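You operate a simulated robot arm through the tools that you are given. There is no shell and no other tool.

The job below is to be done with a simulated robot arm. You get a single attempt, and the scene is never put back.

## Task
Put things in order on the rear part of the bagging bench. At the end: the green pad stands where the red marker (marked "OVER") stood; the yellow marker (marked "UNDER") stands where the green pad stood; the grey tag pack from the rear part of the bagging bench is on the brown small carton; the red marker stands where the grey tag pack stood; whatever was shut is shut again. Leave all else as you found it, and nothing knocked over.

It is judged by the outcome, as a careful person would: the job done as asked, and still so three seconds after it is handed in. It fails if anything else is knocked over, pushed out of place, dropped, spilled or broken.

## Robot
A 7-joint arm with a two-finger parallel gripper, fixed in place. Base frame: the origin is at the foot of the arm, x ahead of it, y to its left, z up; the work surface is at about z = 0. Lengths are in mm, angles in degrees, forces in N, time in s.
With the tool pointing down near the work surface it reaches from about 240 to 620 mm from the base axis. Its first joint turns from -66.0 to 66.0 degrees. Payload 2.6 kg.
The TCP is the grasp point between the finger pads, 30 mm short of the fingertips. In the tool frame z runs along the fingers and y along their closing line. Largest opening 94 mm; finger width 28, thickness 10; the body of the gripper, 50 by 96 mm, starts 55 mm behind the TCP.
Orientation is told as [roll, pitch, yaw] about the base's x, y, z axes, in that order, counted from this pose: with the fingers straight down and closing along the base's y, the tool's x points along the base's -x, its y along +y and its z along -z.

## Interface
- The arm moves only by the tool drive_tool. Its argument "deltas" is text: rows parted by semicolons, each of 7 numbers parted by spaces: the shift along the base's x, y, z in m, then the turn, a rotation vector about the base's x, y, z in rad, then the finger opening in m, from 0 to 0.094. In form: tx ty tz wx wy wz hand; .... A call has 1 to 20 rows; each row shifts and turns the commanded pose from where the row before left it. A row lasts 0.2 s, in which the tool goes at most 50 mm and 8.6 degrees; a call with a longer step from one row to the next is refused whole, and so is a gripper value outside its range. Where a pose cannot be reached the arm comes as near as it can. A force on the tool above 40 N (or 10 N above the force at the start of the call, whichever is more), or a blocked arm, ends the call early, and 0.2 s more pass. The fingers move at their own pace (about 72 mm/s each) and stop on an object; they squeeze with about 25 N. The grip force told is the motor's: it shows also when the fingers shut on nothing. Time passes only in rows, and 0.2 s behind the last, so rows that do not move let the fingers close. The reply holds the time, the measured pose of the TCP, the force on the tool along the base axes, the opening and the grip force, in the units named above and with some noise, with the torque about the TCP (base axes, N m) and any sound that the robot's microphone picked up.
- Cameras (640 x 400 px; columns grow to the right, rows downward): "scene" is fixed at [42.8, 435.1, 576.7]; the picture's right is [-0.71, -0.70, 0.00], its down [-0.32, 0.32, -0.89] and it looks along [0.63, -0.64, -0.45] (base axes); focal length 343 px, centre (320, 200). "wrist" rides on the gripper at [76, 14, -103] in the tool frame; the picture's right is [-0.18, 0.98, 0.00], its down [-0.75, -0.14, -0.64] and it looks along [-0.63, -0.12, 0.77] (tool axes); focal length 243 px, centre (320, 200). There is no depth. A picture from a camera that has moved, and an enlarged one, comes with that camera's place and axes in the base frame and with its lens.
- get_image(camera): a new picture of that camera. The clock stands still meanwhile.
- inspect(camera, box): a new picture of the part [left, top, right, bottom] of that camera's present view, enlarged. The clock stands still meanwhile.
- close_job(): hands the job in; it is judged then, once.

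Places have to be worked out from the pictures, the camera data and where the tool is seen. Open the gripper and draw the arm clear of the work before you hand the job in, unless the task says otherwise.

The tools are called after ">>>" as name(argument=value, ...) on one line, values as JSON. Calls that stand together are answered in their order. drive_tool: Moves the arm, as the interface text tells. Its arguments: {"type":"object","properties":{"deltas":{"type":"string"}},"required":["deltas"]} The other tools are called the same way: get_image (camera) takes a picture; inspect (camera, box) takes an enlarged picture of a part of a camera's view; close_job () hands the job in.

At the start:

```text
t: 0.0
tcp_pos: [312.1, -182.0, 360.2]
ee_rot: [0.0, 0.1, 0.1]
ft_force: [-0.1, 0.4, 0.1]
moment: [-0.04, -0.02, 0.01]
finger_gap: 94.1
grip_force: 0.0
```

scene: 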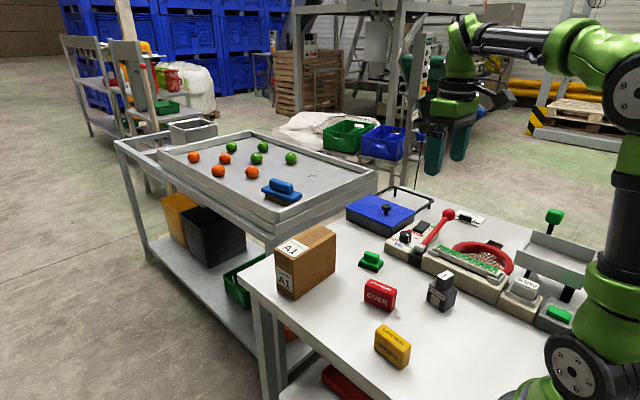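
wrist: 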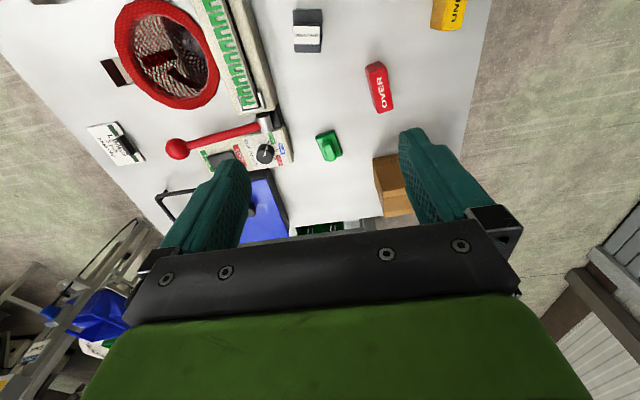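

The pictures show the bench with a brown carton, green pad, red OVER, yellow UNDER, and a grey/black block that may be a tag pack. I'll look at enlarged views first before moving anything.

>>> inspect(camera="scene", box=[240, 200, 480, 380])

>>> inspect(camera="scene", box=[380, 180, 620, 330])

>>> inspect(camera="wrist", box=[80, 0, 500, 260])

```text
2.22 times, centred on (360, 290) of scene
camera zoom: at [42.8, 435.1, 576.7], right [-0.71, -0.7, 0.0], down [-0.32, 0.32, -0.89], along [0.63, -0.64, -0.45], focal length 763 px, centre (231, 0)
```

zoom: 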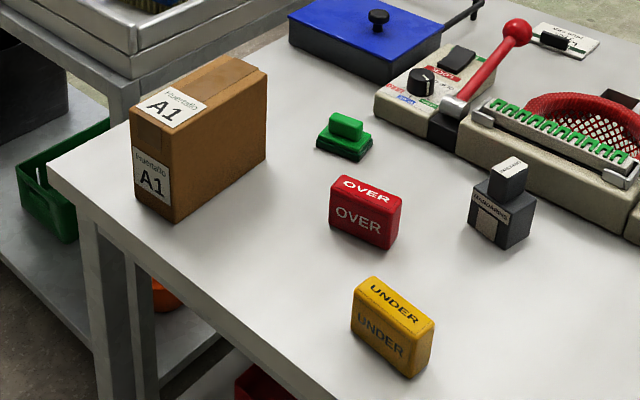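

```text
2.67 times, centred on (500, 255) of scene
camera zoom: at [42.8, 435.1, 576.7], right [-0.71, -0.7, 0.0], down [-0.32, 0.32, -0.89], along [0.63, -0.64, -0.45], focal length 915 px, centre (-160, 53)
```

zoom: 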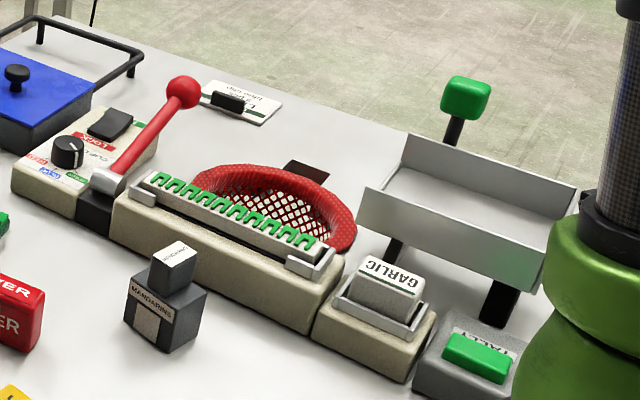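

```text
1.52 times, centred on (290, 130) of wrist
camera zoom: at [235.2, -168.9, 461.3], right [0.18, 0.98, 0.0], down [0.75, -0.14, 0.64], along [0.63, -0.12, -0.77], focal length 370 px, centre (366, 307)
```

zoom: 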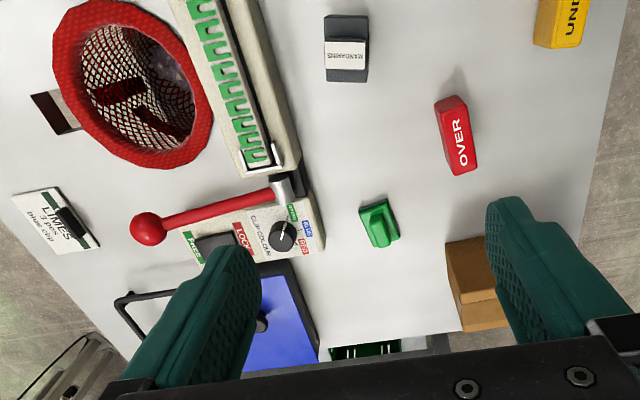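

From both views I put the grey MANDARINS pack near (270,-198), red OVER near (369,-96), yellow UNDER near (263,8), green pad near (472,-197), and the carton at about x 522–595, y -125–32, with its top at z ≈ 110. I'll lower the open hand part of the way over the grey pack for a closer look.

>>> drive_tool(deltas="-0.010 -0.004 -0.030 0 0 0 0.094; -0.010 -0.004 -0.030 0 0 0 0.094; -0.010 -0.005 -0.030 0 0 0 0.094; -0.007 -0.005 -0.030 0 0 0 0.094")

>>> get_image(camera="wrist")

>>> get_image(camera="scene")

```text
t: 1.0
tcp_pos: [275.1, -201.6, 240.2]
ee_rot: [0.1, 0.0, 0.0]
ft_force: [-1.1, 0.2, 0.0]
moment: [0.01, -0.03, 0.02]
finger_gap: 94.2
grip_force: 0.1
```

```text
taken
camera wrist: at [197.7, -187.3, 341.1], right [0.18, 0.98, 0.0], down [0.75, -0.14, 0.64], along [0.63, -0.12, -0.77], focal length 243 px, centre (320, 200)
```

wrist: 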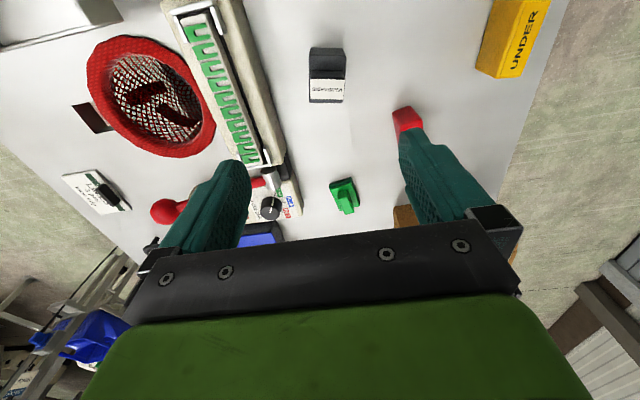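

```text
taken
```

scene: 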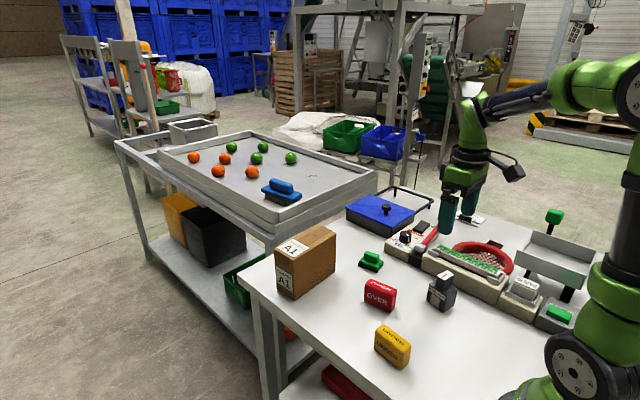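

The gripper projects in the scene view where the TCP reading says it should, so my camera model holds. I'll enlarge the grey pack, then the whole bench area in both cameras, to get its size and shape.

>>> inspect(camera="wrist", box=[260, 20, 420, 120])

>>> inspect(camera="scene", box=[400, 250, 480, 320])

>>> inspect(camera="scene", box=[350, 240, 430, 300])

>>> inspect(camera="scene", box=[350, 270, 430, 380])

>>> inspect(camera="scene", box=[260, 210, 360, 310])

```text
4.00 times, centred on (340, 70) of wrist
camera zoom: at [197.7, -187.3, 341.1], right [0.18, 0.98, 0.0], down [0.75, -0.14, 0.64], along [0.63, -0.12, -0.77], focal length 970 px, centre (240, 720)
```

zoom: 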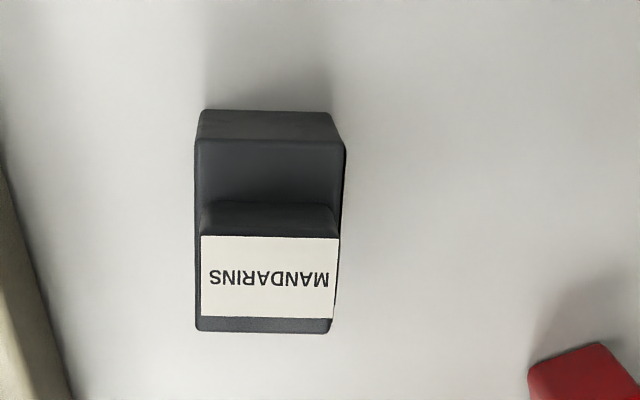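

```text
5.71 times, centred on (440, 285) of scene
camera zoom: at [42.7, 435.1, 576.7], right [-0.71, -0.7, 0.0], down [-0.32, 0.32, -0.89], along [0.63, -0.64, -0.45], focal length 1961 px, centre (-366, -286)
```

zoom: 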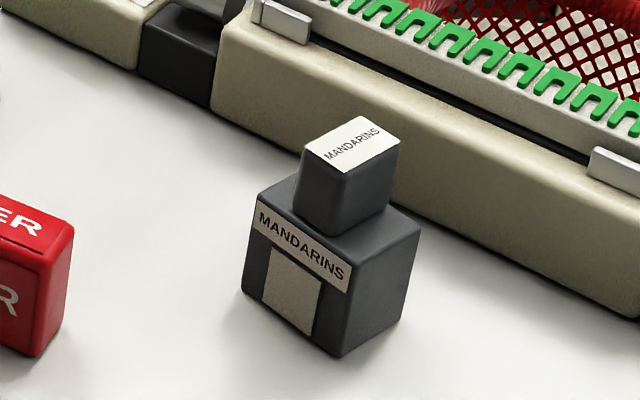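

```text
6.67 times, centred on (390, 270) of scene
camera zoom: at [42.7, 435.1, 576.7], right [-0.71, -0.7, 0.0], down [-0.32, 0.32, -0.89], along [0.63, -0.64, -0.45], focal length 2288 px, centre (-147, -267)
```

zoom: 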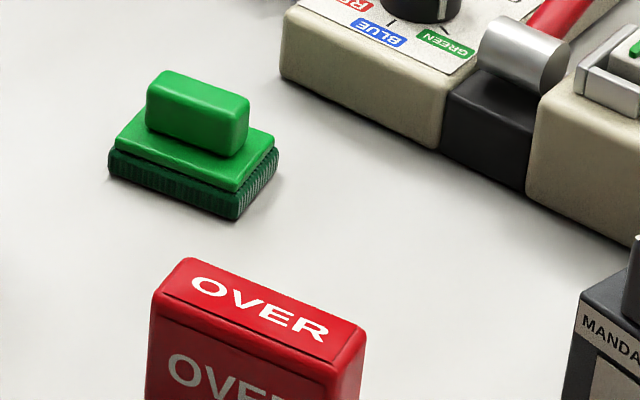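

```text
3.64 times, centred on (390, 325) of scene
camera zoom: at [42.7, 435.1, 576.7], right [-0.71, -0.7, 0.0], down [-0.32, 0.32, -0.89], along [0.63, -0.64, -0.45], focal length 1248 px, centre (66, -254)
```

zoom: 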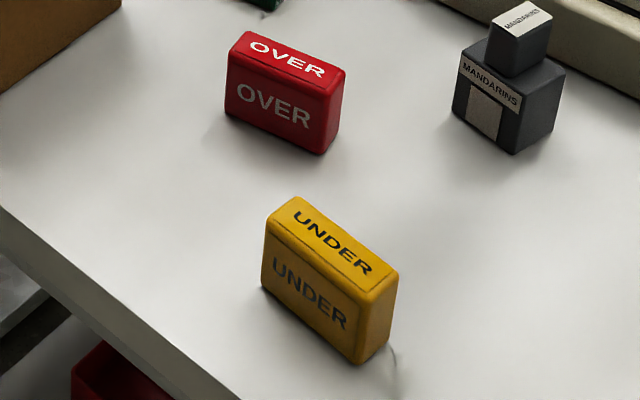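

```text
4.00 times, centred on (310, 260) of scene
camera zoom: at [42.7, 435.1, 576.7], right [-0.71, -0.7, 0.0], down [-0.32, 0.32, -0.89], along [0.63, -0.64, -0.45], focal length 1373 px, centre (360, -40)
```

zoom: 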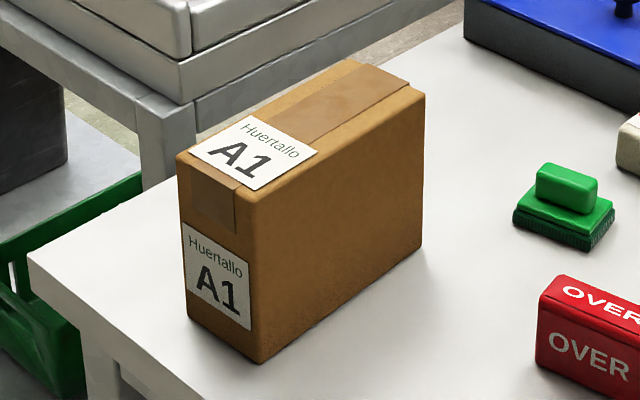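

The grey pack is a block of about 39×48×50 mm with a narrower top to z ≈ 80. It is centred near (269,-193) and yawed about -11°. The machine front is at y ≈ -277, so there is room for the fingers. I'll align the yaw, come down to z ≈ 140, and check.

>>> drive_tool(deltas="-0.002 0.003 -0.030 0 0 -0.095 0.094; -0.002 0.003 -0.030 0 0 -0.095 0.094; -0.002 0.0026 -0.030 0 0 0 0.094; 0 0 0 0 0 0 0.094")

>>> get_image(camera="wrist")

>>> inspect(camera="scene", box=[380, 190, 540, 320])

```text
t: 2.0
tcp_pos: [268.6, -192.4, 148.2]
ee_rot: [0.0, -0.1, -10.9]
ft_force: [-1.0, 0.1, -1.3]
moment: [0.02, 0.01, -0.05]
finger_gap: 94.0
grip_force: 0.1
```

```text
taken
camera wrist: at [195.9, -164.5, 250.6], right [0.37, 0.93, 0.0], down [0.71, -0.28, 0.64], along [0.6, -0.24, -0.77], focal length 243 px, centre (320, 200)
```

wrist: 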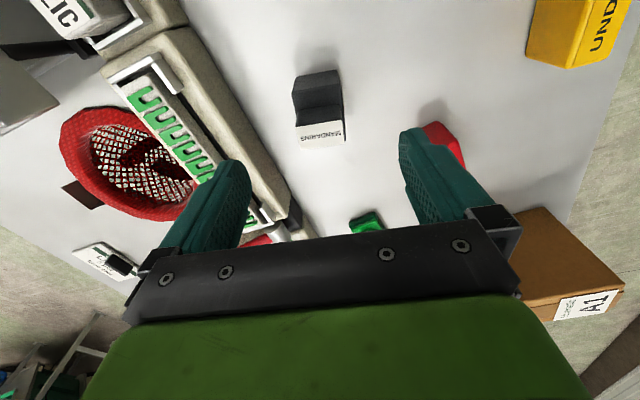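

```text
3.08 times, centred on (460, 255) of scene
camera zoom: at [42.8, 435.1, 576.7], right [-0.71, -0.7, 0.0], down [-0.32, 0.32, -0.89], along [0.63, -0.64, -0.45], focal length 1056 px, centre (-111, 31)
```

zoom: 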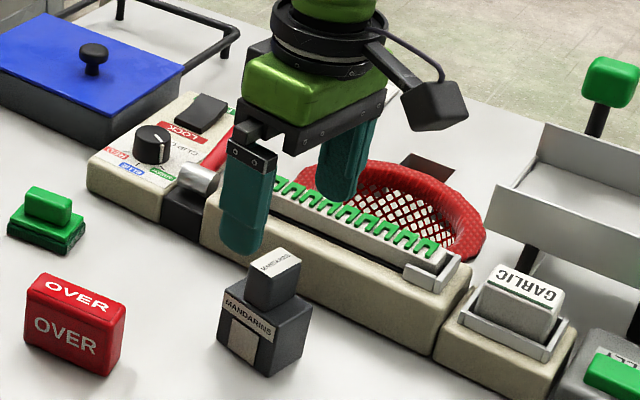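

The pack's label centre works out at (269,-192), which is under the TCP. I'll enlarge the wrist view to check the yaw alignment.

>>> inspect(camera="wrist", box=[260, 50, 380, 160])

```text
3.64 times, centred on (320, 105) of wrist
camera zoom: at [195.9, -164.5, 250.6], right [0.37, 0.93, 0.0], down [0.71, -0.28, 0.64], along [0.6, -0.24, -0.77], focal length 882 px, centre (320, 546)
```

zoom: 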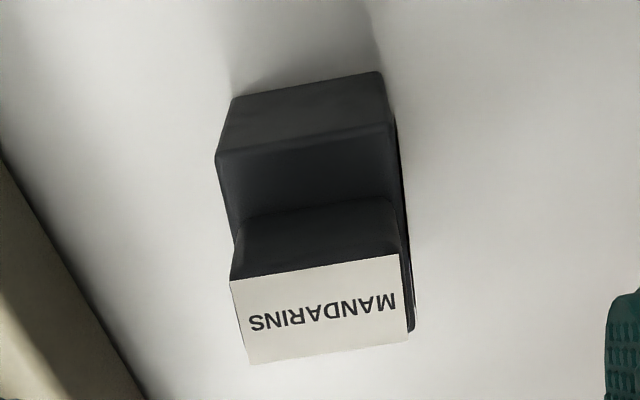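

The label corners give centre (270,-193.5) and yaw of about -12°, so I'm aligned within about a millimetre and a degree. I'll descend to z ≈ 42 with open fingers so they straddle the base block.

>>> drive_tool(deltas="0.0005 -0.0005 -0.030 0 0 -0.01 0.094; 0.0005 -0.0005 -0.030 0 0 0 0.094; 0 0 -0.030 0 0 0 0.094; 0 0 -0.016 0 0 0 0.094; 0 0 0 0 0 0 0.094")

>>> inspect(camera="scene", box=[380, 210, 540, 340])

>>> get_image(camera="wrist")

```text
t: 3.2
tcp_pos: [269.1, -193.0, 42.7]
ee_rot: [-0.1, 0.0, -11.5]
ft_force: [-0.2, 0.1, -0.1]
moment: [-0.03, -0.04, 0.03]
finger_gap: 94.0
grip_force: 0.0
```

```text
3.08 times, centred on (460, 275) of scene
camera zoom: at [42.8, 435.1, 576.7], right [-0.71, -0.7, 0.0], down [-0.32, 0.32, -0.89], along [0.63, -0.64, -0.45], focal length 1056 px, centre (-111, -31)
```

zoom: 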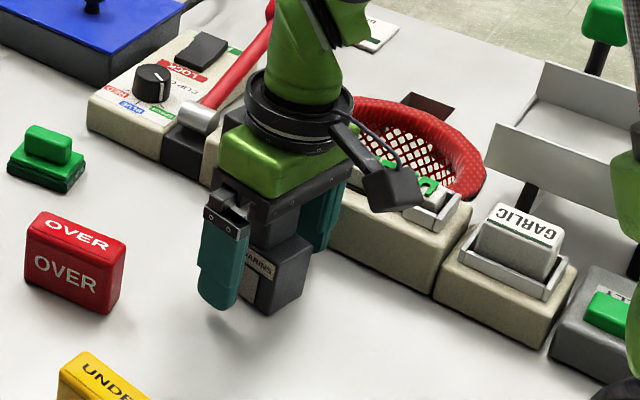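

```text
taken
camera wrist: at [197.1, -164.3, 144.5], right [0.38, 0.93, 0.0], down [0.71, -0.29, 0.64], along [0.59, -0.24, -0.77], focal length 243 px, centre (320, 200)
```

wrist: 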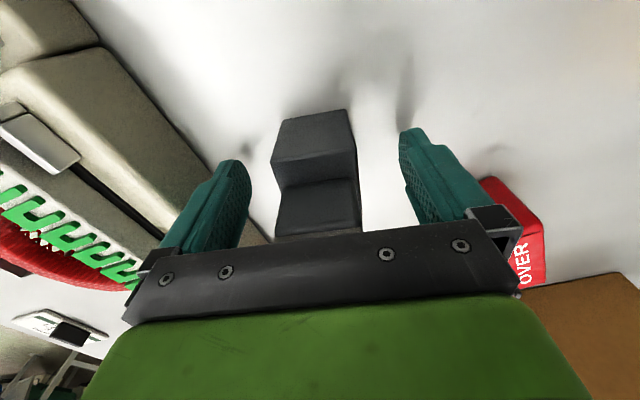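

The fingers straddle the grey pack with clearance on both sides and no contact force. I'll close on the base block.

>>> drive_tool(deltas="0 0 0 0 0 0 0.02; 0 0 0 0 0 0 0.02; 0 0 0 0 0 0 0.02; 0 0 0 0 0 0 0.02")

```text
t: 4.2
tcp_pos: [269.0, -192.8, 43.2]
ee_rot: [0.0, 0.0, -11.5]
ft_force: [0.2, -0.3, 0.1]
moment: [0.02, 0.04, -0.02]
finger_gap: 43.8
grip_force: 24.9
```

The fingers stopped at 43.8 mm with 25 N, so the pack is held. I'll lift it straight up and check the weight.

>>> drive_tool(deltas="0 0 0.010 0 0 0 0.02; 0 0 0.020 0 0 0 0.02; 0 0 0.030 0 0 0 0.02; 0 0 0.040 0 0 0 0.02; 0 0 0.040 0 0 0 0.02; 0 0 0.040 0 0 0 0.02")

>>> get_image(camera="scene")

>>> get_image(camera="wrist")

```text
t: 5.6
tcp_pos: [268.7, -192.6, 224.2]
ee_rot: [0.1, 0.1, -11.4]
ft_force: [0.2, 0.9, -1.6]
moment: [0.02, -0.03, 0.01]
finger_gap: 43.7
grip_force: 24.8
```

```text
taken
```

scene: 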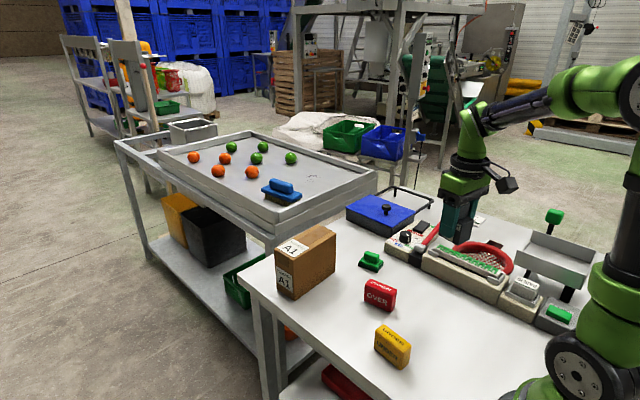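

```text
taken
camera wrist: at [197.4, -164.6, 326.3], right [0.38, 0.93, 0.0], down [0.71, -0.29, 0.64], along [0.59, -0.24, -0.77], focal length 243 px, centre (320, 200)
```

wrist: 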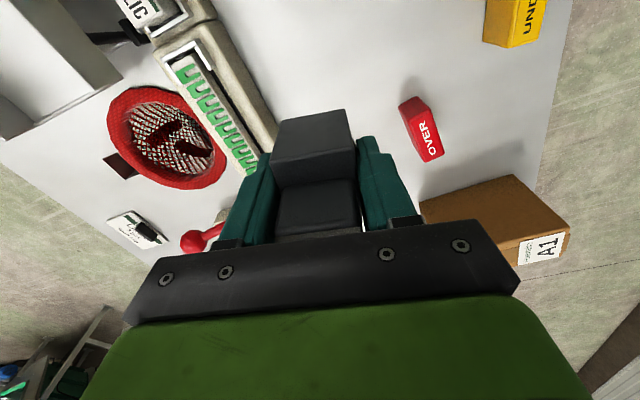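

The pack is held and hangs level. The scene corners put the carton top at about x 517–582, y -106–40, z ≈ 119, with its centre near (550,-34). I'll carry the pack at about z 235 to above the carton, squaring its yaw, and check from there.

>>> drive_tool(deltas="0.015 0.008 0.010 0 0 0.02 0.02; 0.035 0.020 0 0 0 0.02 0.02; 0.035 0.020 0 0 0 0.02 0.02; 0.035 0.020 0 0 0 0.02 0.02; 0.035 0.020 0 0 0 0.03 0.02; 0.035 0.020 0 0 0 0.03 0.02; 0.035 0.020 0 0 0 0.03 0.02; 0.030 0.015 0 0 0 0.03 0.02; 0.015 0.008 0 0 0 0 0.02; 0 0 0 0 0 0 0.02")

>>> get_image(camera="scene")

>>> get_image(camera="wrist")

```text
t: 7.8
tcp_pos: [539.9, -42.7, 233.1]
ee_rot: [0.1, -0.1, 0.0]
ft_force: [-0.1, 0.3, -0.7]
moment: [-0.03, -0.02, 0.0]
finger_gap: 43.9
grip_force: 24.8
```

```text
taken
```

scene: 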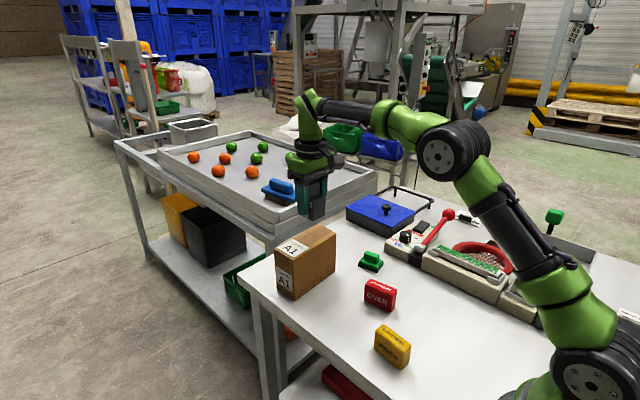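

```text
taken
camera wrist: at [463.4, -28.2, 334.7], right [0.18, 0.98, 0.0], down [0.75, -0.14, 0.64], along [0.63, -0.12, -0.77], focal length 243 px, centre (320, 200)
```

wrist: 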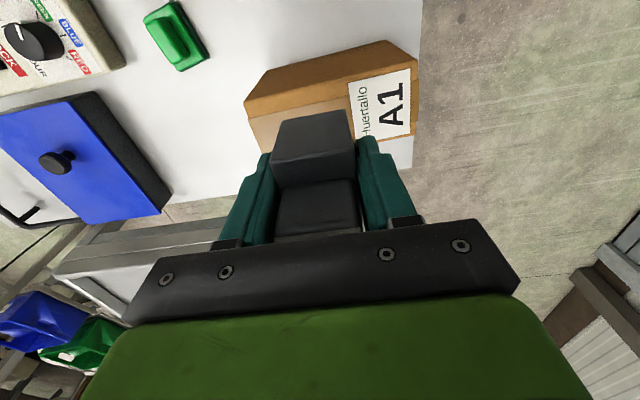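

I'm above the carton and now have a close wrist view of its top. I'll enlarge it to fix its edges precisely.

>>> inspect(camera="wrist", box=[230, 30, 430, 180])

>>> inspect(camera="scene", box=[250, 140, 370, 310])

```text
2.67 times, centred on (330, 105) of wrist
camera zoom: at [463.4, -28.2, 334.7], right [0.18, 0.98, 0.0], down [0.75, -0.14, 0.64], along [0.63, -0.12, -0.77], focal length 647 px, centre (293, 453)
```

zoom: 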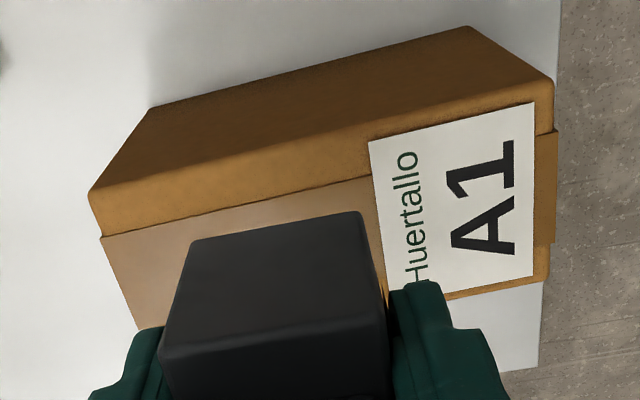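

```text
2.35 times, centred on (310, 225) of scene
camera zoom: at [42.8, 435.1, 576.7], right [-0.71, -0.7, 0.0], down [-0.32, 0.32, -0.89], along [0.63, -0.64, -0.45], focal length 808 px, centre (344, 141)
```

zoom: 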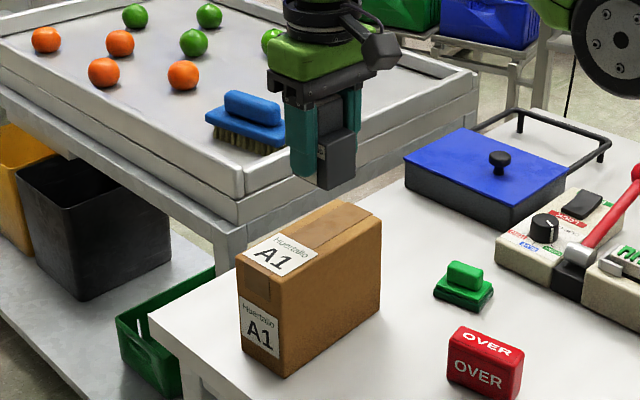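

Both cameras agree on the carton top: height 119, centre about (548,-33), yaw of about +2°. I'll shift over the centre and go down to just above contact, at TCP z ≈ 168.

>>> drive_tool(deltas="0.004 0.0045 0 0 0 0.03 0.02; 0.004 0.0045 -0.010 0 0 0 0.02; 0 0 -0.020 0 0 0 0.02; 0 0 -0.020 0 0 0 0.02; 0 0 -0.010 0 0 0 0.02; 0 0 -0.005 0 0 0 0.02; 0 0 0 0 0 0 0.02")

>>> inspect(camera="scene", box=[250, 140, 370, 310])

>>> get_image(camera="wrist")

```text
t: 9.4
tcp_pos: [547.5, -32.1, 167.9]
ee_rot: [-0.1, 0.0, 1.7]
ft_force: [0.4, -1.2, -0.5]
moment: [0.01, 0.01, -0.02]
finger_gap: 44.2
grip_force: 25.3
```

```text
2.35 times, centred on (310, 225) of scene
camera zoom: at [42.8, 435.1, 576.7], right [-0.71, -0.7, 0.0], down [-0.32, 0.32, -0.89], along [0.63, -0.64, -0.45], focal length 808 px, centre (344, 141)
```

zoom: 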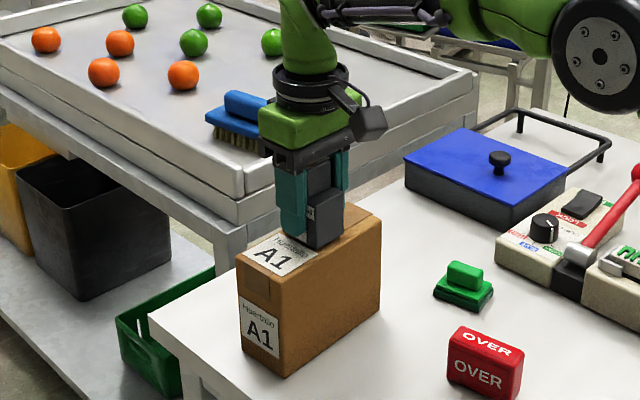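

```text
taken
camera wrist: at [470.6, -21.6, 269.5], right [0.15, 0.99, 0.0], down [0.76, -0.12, 0.64], along [0.63, -0.1, -0.77], focal length 243 px, centre (320, 200)
```

wrist: 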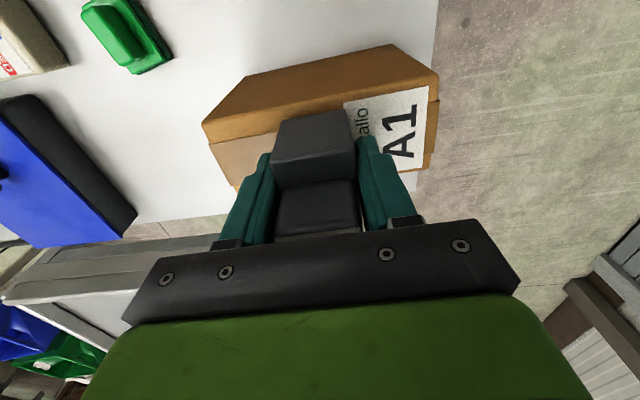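

The pack sits just above the carton with edge room all round. I'll lower it in small steps and watch the vertical force.

>>> drive_tool(deltas="0 0 -0.002 0 0 0 0.02; 0 0 -0.0015 0 0 0 0.02; 0 0 -0.001 0 0 0 0.02; 0 0 0 0 0 0 0.02")

```text
t: 10.4
tcp_pos: [546.8, -33.9, 164.3]
ee_rot: [-0.1, 0.0, 1.8]
ft_force: [0.5, -0.3, -1.0]
moment: [-0.01, 0.0, 0.02]
finger_gap: 43.8
grip_force: 25.1
```

No contact yet at z 164.3. I'll continue down in 1 mm steps.

>>> drive_tool(deltas="0 0 -0.001 0 0 0 0.02; 0 0 -0.001 0 0 0 0.02; 0 0 0 0 0 0 0.02")

>>> inspect(camera="scene", box=[280, 190, 360, 260])

```text
t: 11.2
tcp_pos: [548.4, -34.0, 163.1]
ee_rot: [0.0, -0.1, 1.6]
ft_force: [-2.9, -0.4, 8.1]
moment: [0.04, 0.28, -0.04]
finger_gap: 43.8
grip_force: 25.4
```

```text
5.71 times, centred on (320, 225) of scene
camera zoom: at [42.7, 435.1, 576.8], right [-0.71, -0.7, 0.0], down [-0.32, 0.32, -0.89], along [0.63, -0.64, -0.45], focal length 1961 px, centre (320, 57)
```

zoom: 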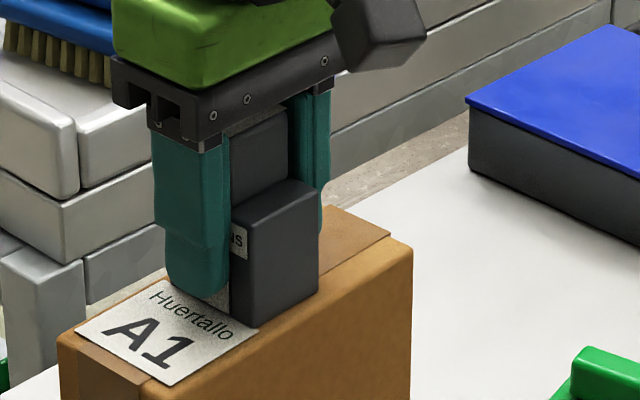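

There is 8 N of upward force, so the pack rests on the carton. I'll open the fingers and then lift straight up.

>>> drive_tool(deltas="0 0 0 0 0 0 0.05; 0 0 0 0 0 0 0.07; 0 0 0 0 0 0 0.08; 0 0 0 0 0 0 0.08")

>>> inspect(camera="scene", box=[260, 170, 380, 300])

```text
t: 12.2
tcp_pos: [547.7, -34.0, 163.2]
ee_rot: [-0.1, 0.0, 1.7]
ft_force: [-0.1, 0.2, -0.8]
moment: [0.0, -0.01, -0.01]
finger_gap: 80.0
grip_force: 0.1
```

```text
3.08 times, centred on (320, 235) of scene
camera zoom: at [42.8, 435.1, 576.7], right [-0.71, -0.7, 0.0], down [-0.32, 0.32, -0.89], along [0.63, -0.64, -0.45], focal length 1056 px, centre (320, 92)
```

zoom: 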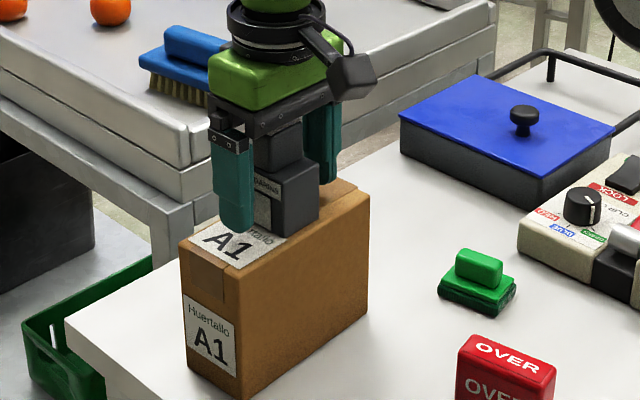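

The grey pack stands on the carton and the fingers are clear. I'll rise straight up, then retreat toward the red marker for a close look.

>>> drive_tool(deltas="0 0 0.010 0 0 0 0.08; 0 0 0.030 0 0 0 0.08; 0 0 0.040 0 0 0 0.08; 0 0 0.030 0 0 0 0.094; -0.035 -0.012 0 0 0 0 0.094; -0.035 -0.012 0 0 0 0 0.094; -0.035 -0.012 -0.01 0 0 -0.03 0.094; -0.035 -0.012 -0.020 0 0 0 0.094; -0.035 -0.012 -0.030 0 0 0 0.094; 0 0 0 0 0 0 0.094")

>>> get_image(camera="scene")

>>> get_image(camera="wrist")

```text
t: 14.4
tcp_pos: [373.2, -92.7, 212.8]
ee_rot: [0.0, 0.0, 0.0]
ft_force: [0.2, 0.3, 0.4]
moment: [0.02, 0.02, -0.01]
finger_gap: 93.9
grip_force: 0.2
```

```text
taken
```

scene: 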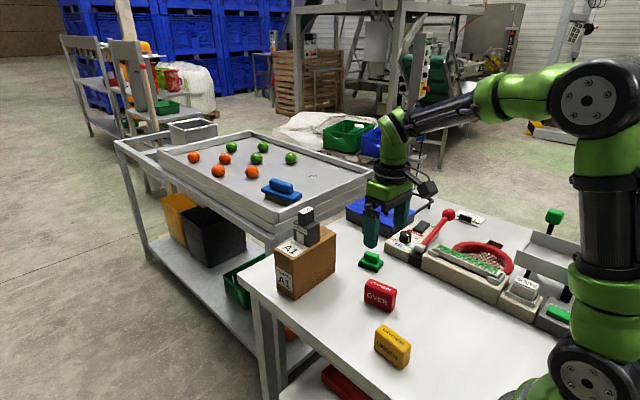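

```text
taken
camera wrist: at [296.3, -79.3, 314.0], right [0.18, 0.98, 0.0], down [0.75, -0.14, 0.64], along [0.63, -0.12, -0.77], focal length 243 px, centre (320, 200)
```

wrist: 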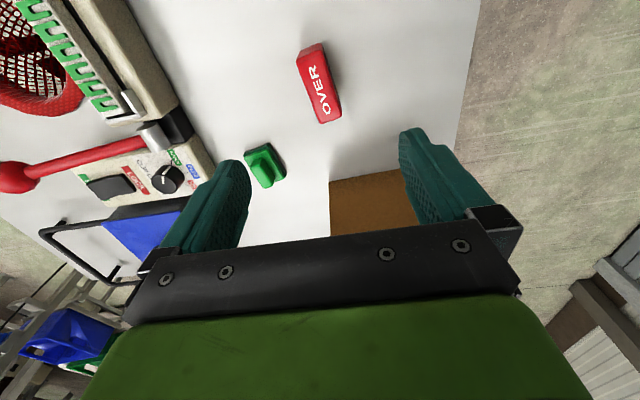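

The grey pack stands steady on the carton. Now I'll enlarge the red marker and green pad in the wrist view to measure their places and yaw.

>>> inspect(camera="wrist", box=[260, 30, 380, 140])

>>> inspect(camera="wrist", box=[220, 130, 310, 200])

>>> inspect(camera="scene", box=[350, 260, 430, 320])

```text
3.64 times, centred on (320, 85) of wrist
camera zoom: at [296.3, -79.3, 314.0], right [0.18, 0.98, 0.0], down [0.75, -0.14, 0.64], along [0.63, -0.12, -0.77], focal length 882 px, centre (320, 618)
```

zoom: 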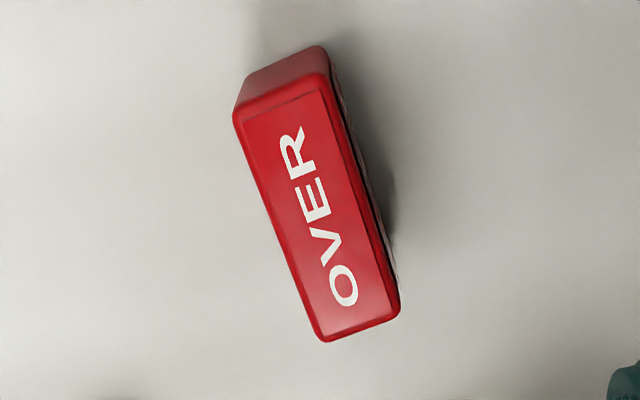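

```text
5.71 times, centred on (265, 165) of wrist
camera zoom: at [296.3, -79.3, 314.0], right [0.18, 0.98, 0.0], down [0.75, -0.14, 0.64], along [0.63, -0.12, -0.77], focal length 1386 px, centre (634, 400)
```

zoom: 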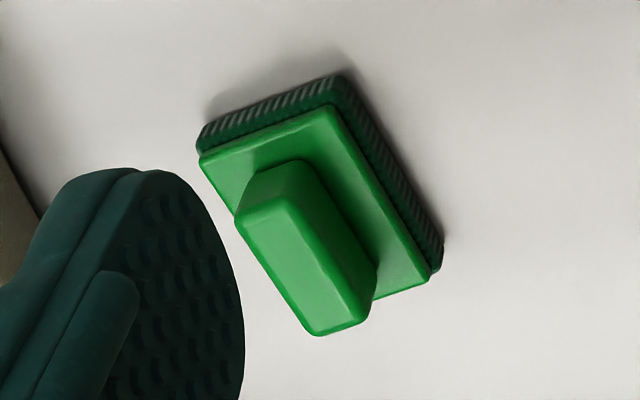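

```text
6.67 times, centred on (390, 290) of scene
camera zoom: at [42.7, 435.1, 576.7], right [-0.71, -0.7, 0.0], down [-0.32, 0.32, -0.89], along [0.63, -0.64, -0.45], focal length 2288 px, centre (-147, -400)
```

zoom: 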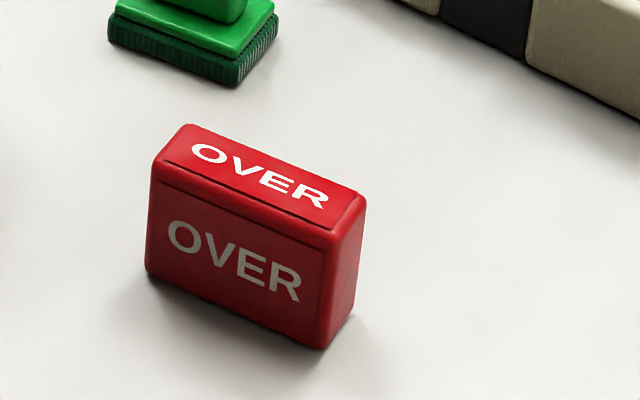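

The red marker measures about 63×24×55 mm, centred near (367,-91), yaw +10°. The green pad is about 53×40 mm, centred near (467,-193), yaw +12°. I'll align over the red marker and go down to z ≈ 125 to verify.

>>> drive_tool(deltas="-0.003 0.0005 -0.020 0 0 0.085 0.08; -0.003 0.0005 -0.030 0 0 0.085 0.07; 0 0 -0.030 0 0 0 0.07; 0 0 0 0 0 0 0.07")

>>> get_image(camera="wrist")

>>> inspect(camera="wrist", box=[260, 60, 400, 160])

```text
t: 15.4
tcp_pos: [366.7, -93.0, 132.4]
ee_rot: [0.1, 0.0, 9.9]
ft_force: [0.4, 0.1, 0.4]
moment: [0.02, -0.05, 0.01]
finger_gap: 70.1
grip_force: 0.1
```

```text
taken
camera wrist: at [288.6, -91.9, 234.2], right [0.01, 1.0, 0.0], down [0.77, -0.01, 0.64], along [0.64, -0.01, -0.77], focal length 243 px, centre (320, 200)
```

wrist: 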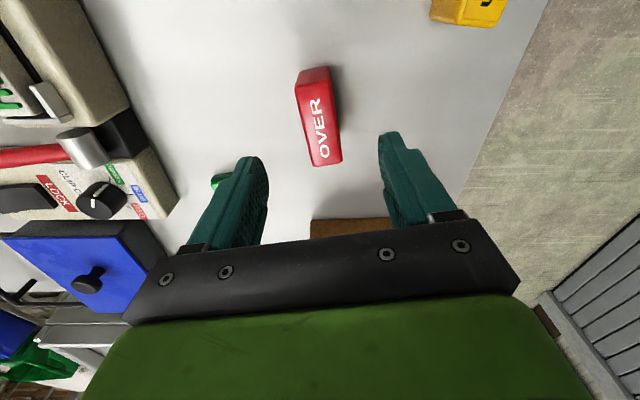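

```text
4.00 times, centred on (330, 110) of wrist
camera zoom: at [288.6, -91.9, 234.2], right [0.01, 1.0, 0.0], down [0.77, -0.01, 0.64], along [0.64, -0.01, -0.77], focal length 970 px, centre (280, 560)
```

zoom: 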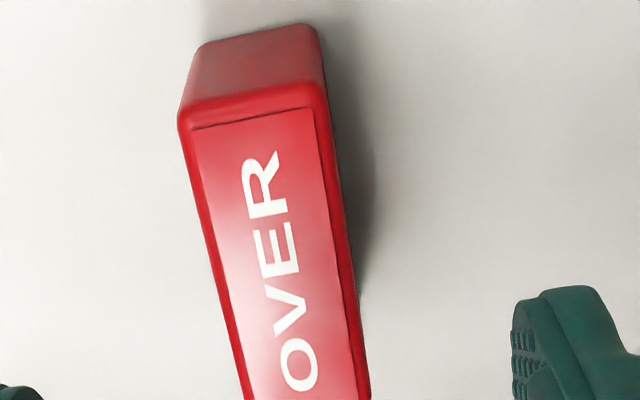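

The refined red marker position is centre (367.4,-91.7), yaw 9.5°, height ≈ 52. I'll correct by about a millimetre and descend to z ≈ 38 to straddle its thin sides.

>>> drive_tool(deltas="0.0007 0.0012 -0.030 0 0 0 0.07; 0 0 -0.030 0 0 0 0.07; 0 0 -0.024 0 0 0 0.07; 0 0 -0.010 0 0 0 0.07; 0 0 0 0 0 0 0.07")

>>> get_image(camera="wrist")

>>> inspect(camera="scene", box=[320, 200, 480, 340])

```text
t: 16.6
tcp_pos: [367.4, -91.2, 39.1]
ee_rot: [0.0, 0.1, 9.6]
ft_force: [-0.1, -0.7, 0.1]
moment: [-0.04, 0.0, -0.03]
finger_gap: 70.1
grip_force: 0.1
```

```text
taken
camera wrist: at [289.8, -89.7, 139.9], right [0.02, 1.0, 0.0], down [0.77, -0.01, 0.64], along [0.64, -0.01, -0.77], focal length 243 px, centre (320, 200)
```

wrist: 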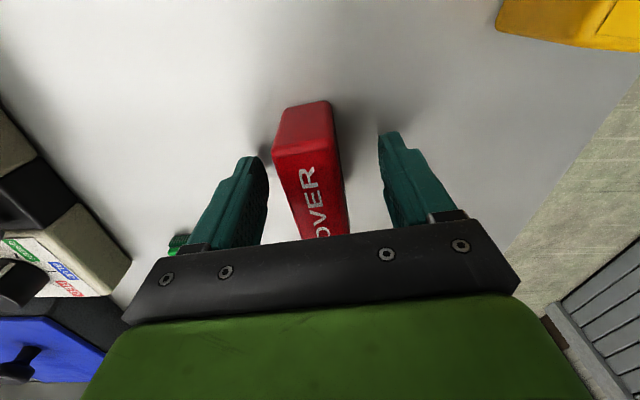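

```text
2.86 times, centred on (400, 270) of scene
camera zoom: at [42.8, 435.1, 576.7], right [-0.71, -0.7, 0.0], down [-0.32, 0.32, -0.89], along [0.63, -0.64, -0.45], focal length 981 px, centre (91, 0)
```

zoom: 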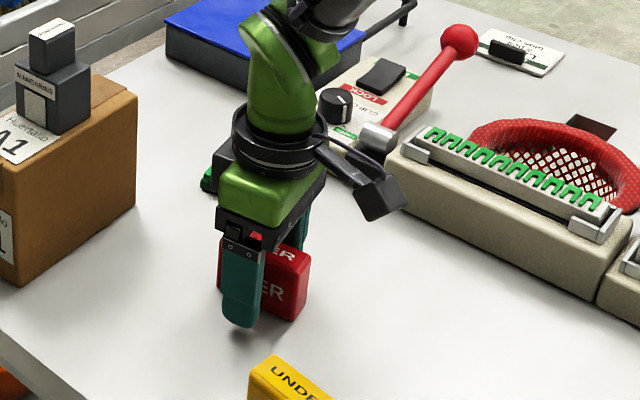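

The fingers straddle the red marker without contact. I'll close on it.

>>> drive_tool(deltas="0 0 0 0 0 0 0.01; 0 0 0 0 0 0 0.01; 0 0 0 0 0 0 0.01; 0 0 0 0 0 0 0.01")

```text
t: 17.6
tcp_pos: [367.8, -90.8, 38.3]
ee_rot: [0.1, 0.0, 9.7]
ft_force: [0.2, 0.8, -0.1]
moment: [0.0, 0.0, 0.01]
finger_gap: 31.8
grip_force: 24.7
```

The fingers stopped at 31.8 mm with 25 N, so the marker is gripped. I'll lift it and carry it over the grey pack's old place (269.5,-193), turning it to that place's yaw on the way.

>>> drive_tool(deltas="0 0 0.010 0 0 0 0.01; 0 0 0.020 0 0 0 0.01; 0 0 0.030 0 0 0 0.01; 0 0 0.032 0 0 0 0.01; -0.0197 -0.0204 0 0 0 -0.072 0.01; -0.0197 -0.0204 0 0 0 -0.072 0.01; -0.0197 -0.0204 0 0 0 -0.072 0.01; -0.0197 -0.0204 0 0 0 -0.072 0.01; -0.0197 -0.0204 0 0 0 -0.072 0.01; 0 0 0 0 0 0 0.01")

>>> get_image(camera="wrist")

>>> inspect(camera="scene", box=[340, 190, 560, 350])

```text
t: 19.8
tcp_pos: [268.9, -191.9, 130.8]
ee_rot: [0.0, 0.1, -11.0]
ft_force: [0.6, 0.2, 1.1]
moment: [0.02, -0.02, -0.02]
finger_gap: 31.5
grip_force: 24.3
```

```text
taken
camera wrist: at [196.5, -164.3, 231.4], right [0.37, 0.93, 0.0], down [0.71, -0.28, 0.64], along [0.6, -0.24, -0.77], focal length 243 px, centre (320, 200)
```

wrist: 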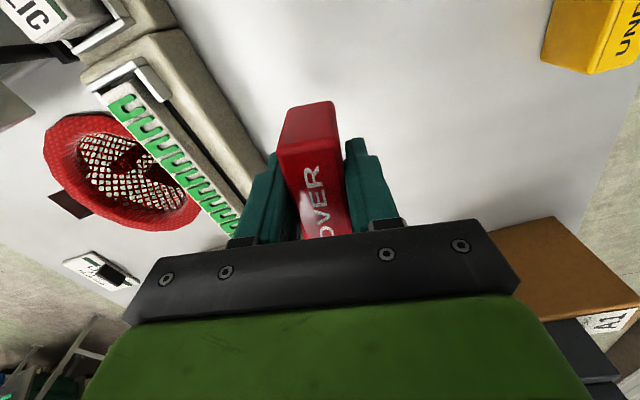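

```text
2.50 times, centred on (450, 270) of scene
camera zoom: at [42.8, 435.1, 576.7], right [-0.71, -0.7, 0.0], down [-0.32, 0.32, -0.89], along [0.63, -0.64, -0.45], focal length 858 px, centre (-5, 25)
```

zoom: 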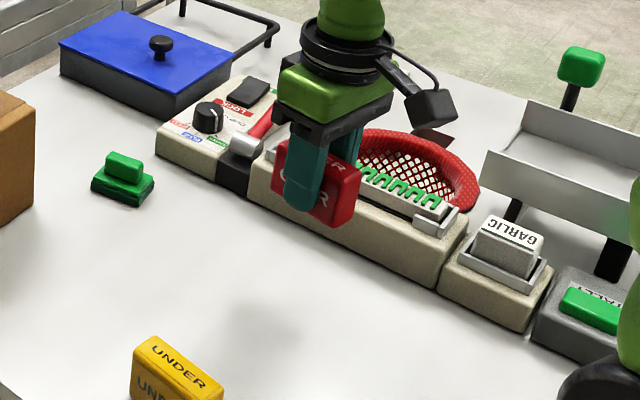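

The red marker is over the empty spot. I'll lower it to a few millimetres above the bench.

>>> drive_tool(deltas="0.0005 -0.001 -0.030 0 0 0 0.01; 0 0 -0.030 0 0 0 0.01; 0 0 -0.020 0 0 0 0.01; 0 0 -0.008 0 0 0 0.01; 0 0 -0.0025 0 0 0 0.01; 0 0 0 0 0 0 0.01")

```text
t: 21.2
tcp_pos: [269.9, -193.3, 40.4]
ee_rot: [0.0, 0.0, -10.8]
ft_force: [-0.3, 0.6, -0.2]
moment: [0.0, -0.01, 0.01]
finger_gap: 31.6
grip_force: 25.0
```

At z 40.4 with no contact yet; it was gripped at 38.3. I'll continue down in 1 mm steps.

>>> drive_tool(deltas="0 0 -0.001 0 0 0 0.01; 0 0 -0.001 0 0 0 0.01; 0 0 0 0 0 0 0.01")

```text
t: 22.0
tcp_pos: [270.3, -193.2, 38.3]
ee_rot: [0.0, -0.2, -11.0]
ft_force: [-4.2, 3.0, 18.3]
moment: [0.09, 0.11, 0.0]
finger_gap: 31.6
grip_force: 25.3
```

Contact is at 18 N upward, so the marker stands on the bench. I'll ease up slightly, then open the fingers.

>>> drive_tool(deltas="0 0 0.0005 0 0 0 0.035; 0 0 0 0 0 0 0.05; 0 0 0 0 0 0 0.07; 0 0 0 0 0 0 0.07")

>>> get_image(camera="wrist")

>>> inspect(camera="scene", box=[380, 210, 540, 340])

```text
t: 23.0
tcp_pos: [269.2, -193.8, 37.5]
ee_rot: [0.0, 0.0, -10.9]
ft_force: [-0.5, 0.1, -0.8]
moment: [-0.02, -0.03, -0.03]
finger_gap: 70.1
grip_force: 0.2
```

```text
taken
camera wrist: at [196.9, -165.8, 139.7], right [0.37, 0.93, 0.0], down [0.71, -0.28, 0.64], along [0.6, -0.24, -0.77], focal length 243 px, centre (320, 200)
```

wrist: 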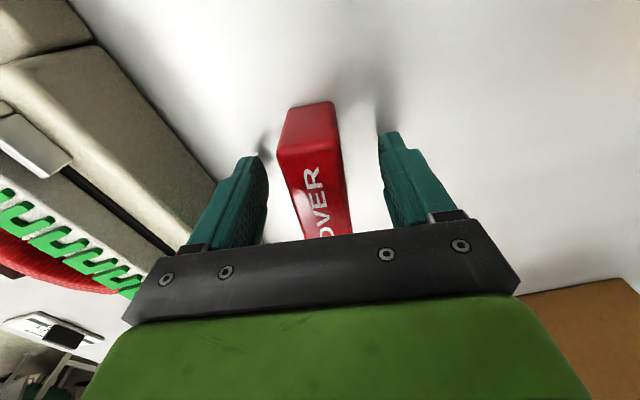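

```text
3.08 times, centred on (460, 275) of scene
camera zoom: at [42.8, 435.1, 576.7], right [-0.71, -0.7, 0.0], down [-0.32, 0.32, -0.89], along [0.63, -0.64, -0.45], focal length 1056 px, centre (-111, -31)
```

zoom: 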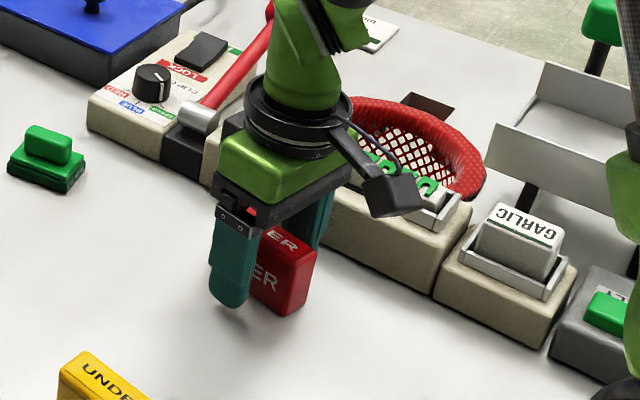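

The red marker stands where the grey pack was. I'll rise clear and go over to the green pad for a close look.

>>> drive_tool(deltas="0 0 0.010 0 0 0 0.07; 0 0 0.030 0 0 0 0.07; 0 0 0.040 0 0 0 0.07; 0 0 0.045 0 0 0 0.07; 0.032 0.0005 0 0 0 0.068 0.07; 0.032 0.0005 0 0 0 0.068 0.07; 0.032 0.0005 0 0 0 0.068 0.07; 0.032 0.0005 0 0 0 0.068 0.07; 0.032 0.0005 0 0 0 0.068 0.07; 0.032 0.0005 0 0 0 0.068 0.07; 0 0 0 0 0 0 0.07")

>>> get_image(camera="wrist")

>>> get_image(camera="scene")

```text
t: 25.4
tcp_pos: [462.7, -191.8, 162.9]
ee_rot: [0.0, 0.0, 12.7]
ft_force: [-0.4, -0.2, -0.1]
moment: [0.0, 0.0, 0.0]
finger_gap: 70.0
grip_force: 0.0
```

```text
taken
camera wrist: at [384.8, -193.6, 264.9], right [-0.03, 1.0, 0.0], down [0.77, 0.03, 0.64], along [0.64, 0.02, -0.77], focal length 243 px, centre (320, 200)
```

wrist: 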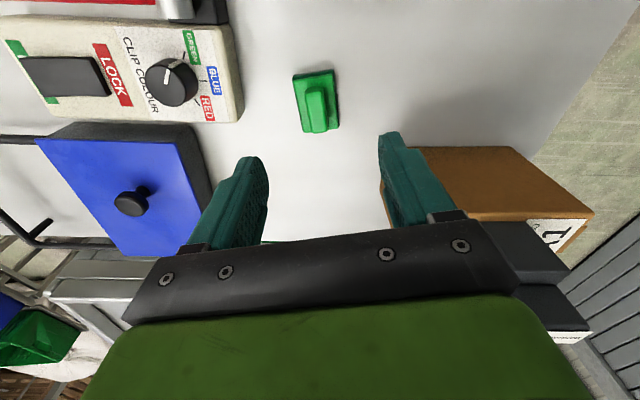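

```text
taken
```

scene: 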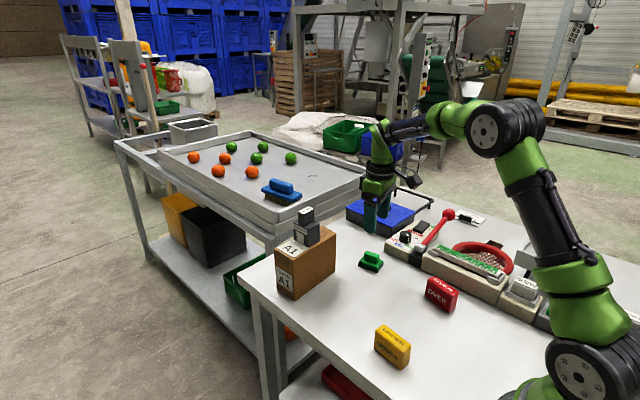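

I'm above the pad; I'll enlarge it to measure the handle.

>>> inspect(camera="wrist", box=[270, 55, 370, 145])

>>> inspect(camera="scene", box=[345, 240, 405, 280])

```text
4.44 times, centred on (320, 100) of wrist
camera zoom: at [384.8, -193.6, 264.9], right [-0.03, 1.0, 0.0], down [0.77, 0.03, 0.64], along [0.64, 0.02, -0.77], focal length 1078 px, centre (320, 644)
```

zoom: 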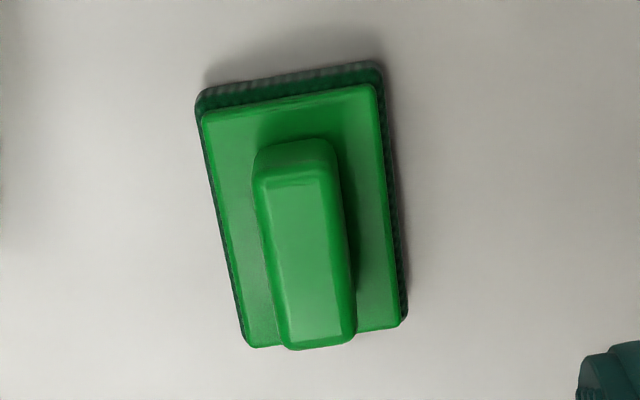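

```text
10.00 times, centred on (375, 260) of scene
camera zoom: at [42.8, 435.1, 576.7], right [-0.71, -0.7, 0.0], down [-0.32, 0.32, -0.89], along [0.63, -0.64, -0.45], focal length 3432 px, centre (-230, -400)
```

zoom: 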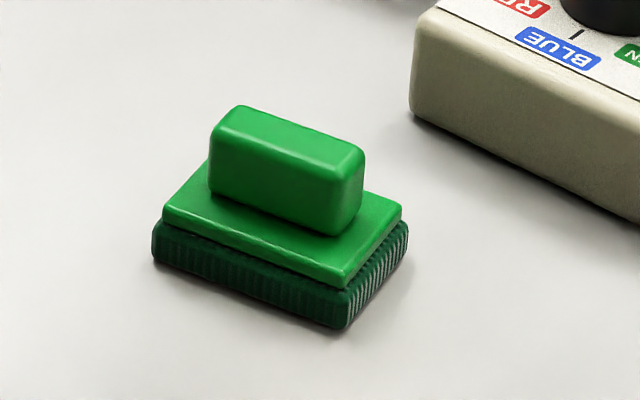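

The pad's base is centred near (472,-194), yaw about 11°, with its top at z ≈ 19. The handle is about 18 mm wide and reaches z ≈ 40. I'll descend to TCP z ≈ 53 so the fingertips (z ≈ 23) clear the base plate and grip the handle.

>>> drive_tool(deltas="0.0065 -0.0015 -0.020 0 0 -0.02 0.07; 0 0 -0.030 0 0 0 0.07; 0 0 -0.030 0 0 0 0.06; 0 0 -0.020 0 0 0 0.06; 0 0 -0.010 0 0 0 0.06; 0 0 0 0 0 0 0.06")

>>> get_image(camera="wrist")

>>> inspect(camera="scene", box=[320, 200, 440, 290])

```text
t: 26.8
tcp_pos: [469.0, -192.3, 53.2]
ee_rot: [0.0, 0.0, 11.3]
ft_force: [-0.1, 0.6, 0.1]
moment: [0.0, 0.02, 0.0]
finger_gap: 60.0
grip_force: 0.1
```

```text
taken
camera wrist: at [390.2, -193.7, 154.7], right [-0.01, 1.0, 0.0], down [0.77, 0.01, 0.64], along [0.64, 0.01, -0.77], focal length 243 px, centre (320, 200)
```

wrist: 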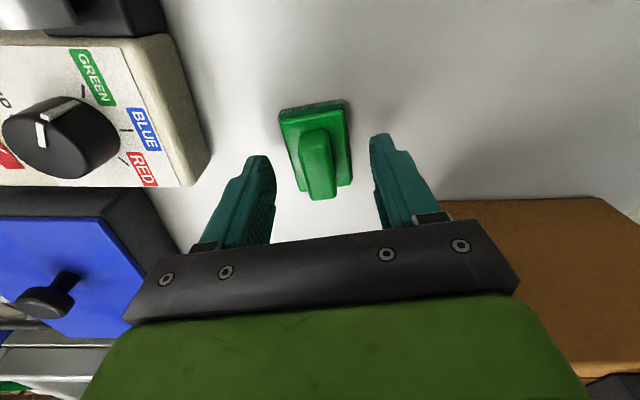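

```text
4.44 times, centred on (380, 245) of scene
camera zoom: at [42.8, 435.1, 576.7], right [-0.71, -0.7, 0.0], down [-0.32, 0.32, -0.89], along [0.63, -0.64, -0.45], focal length 1525 px, centre (53, 0)
```

zoom: 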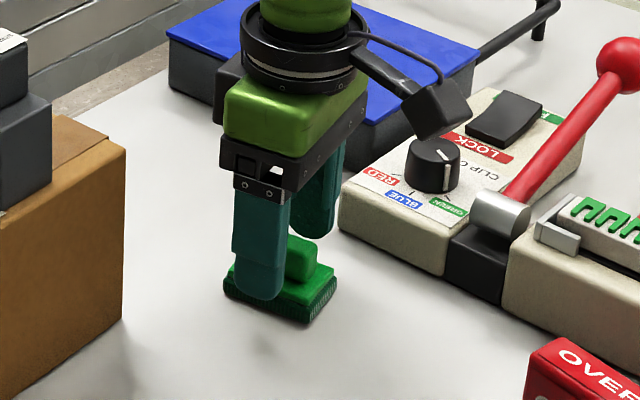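

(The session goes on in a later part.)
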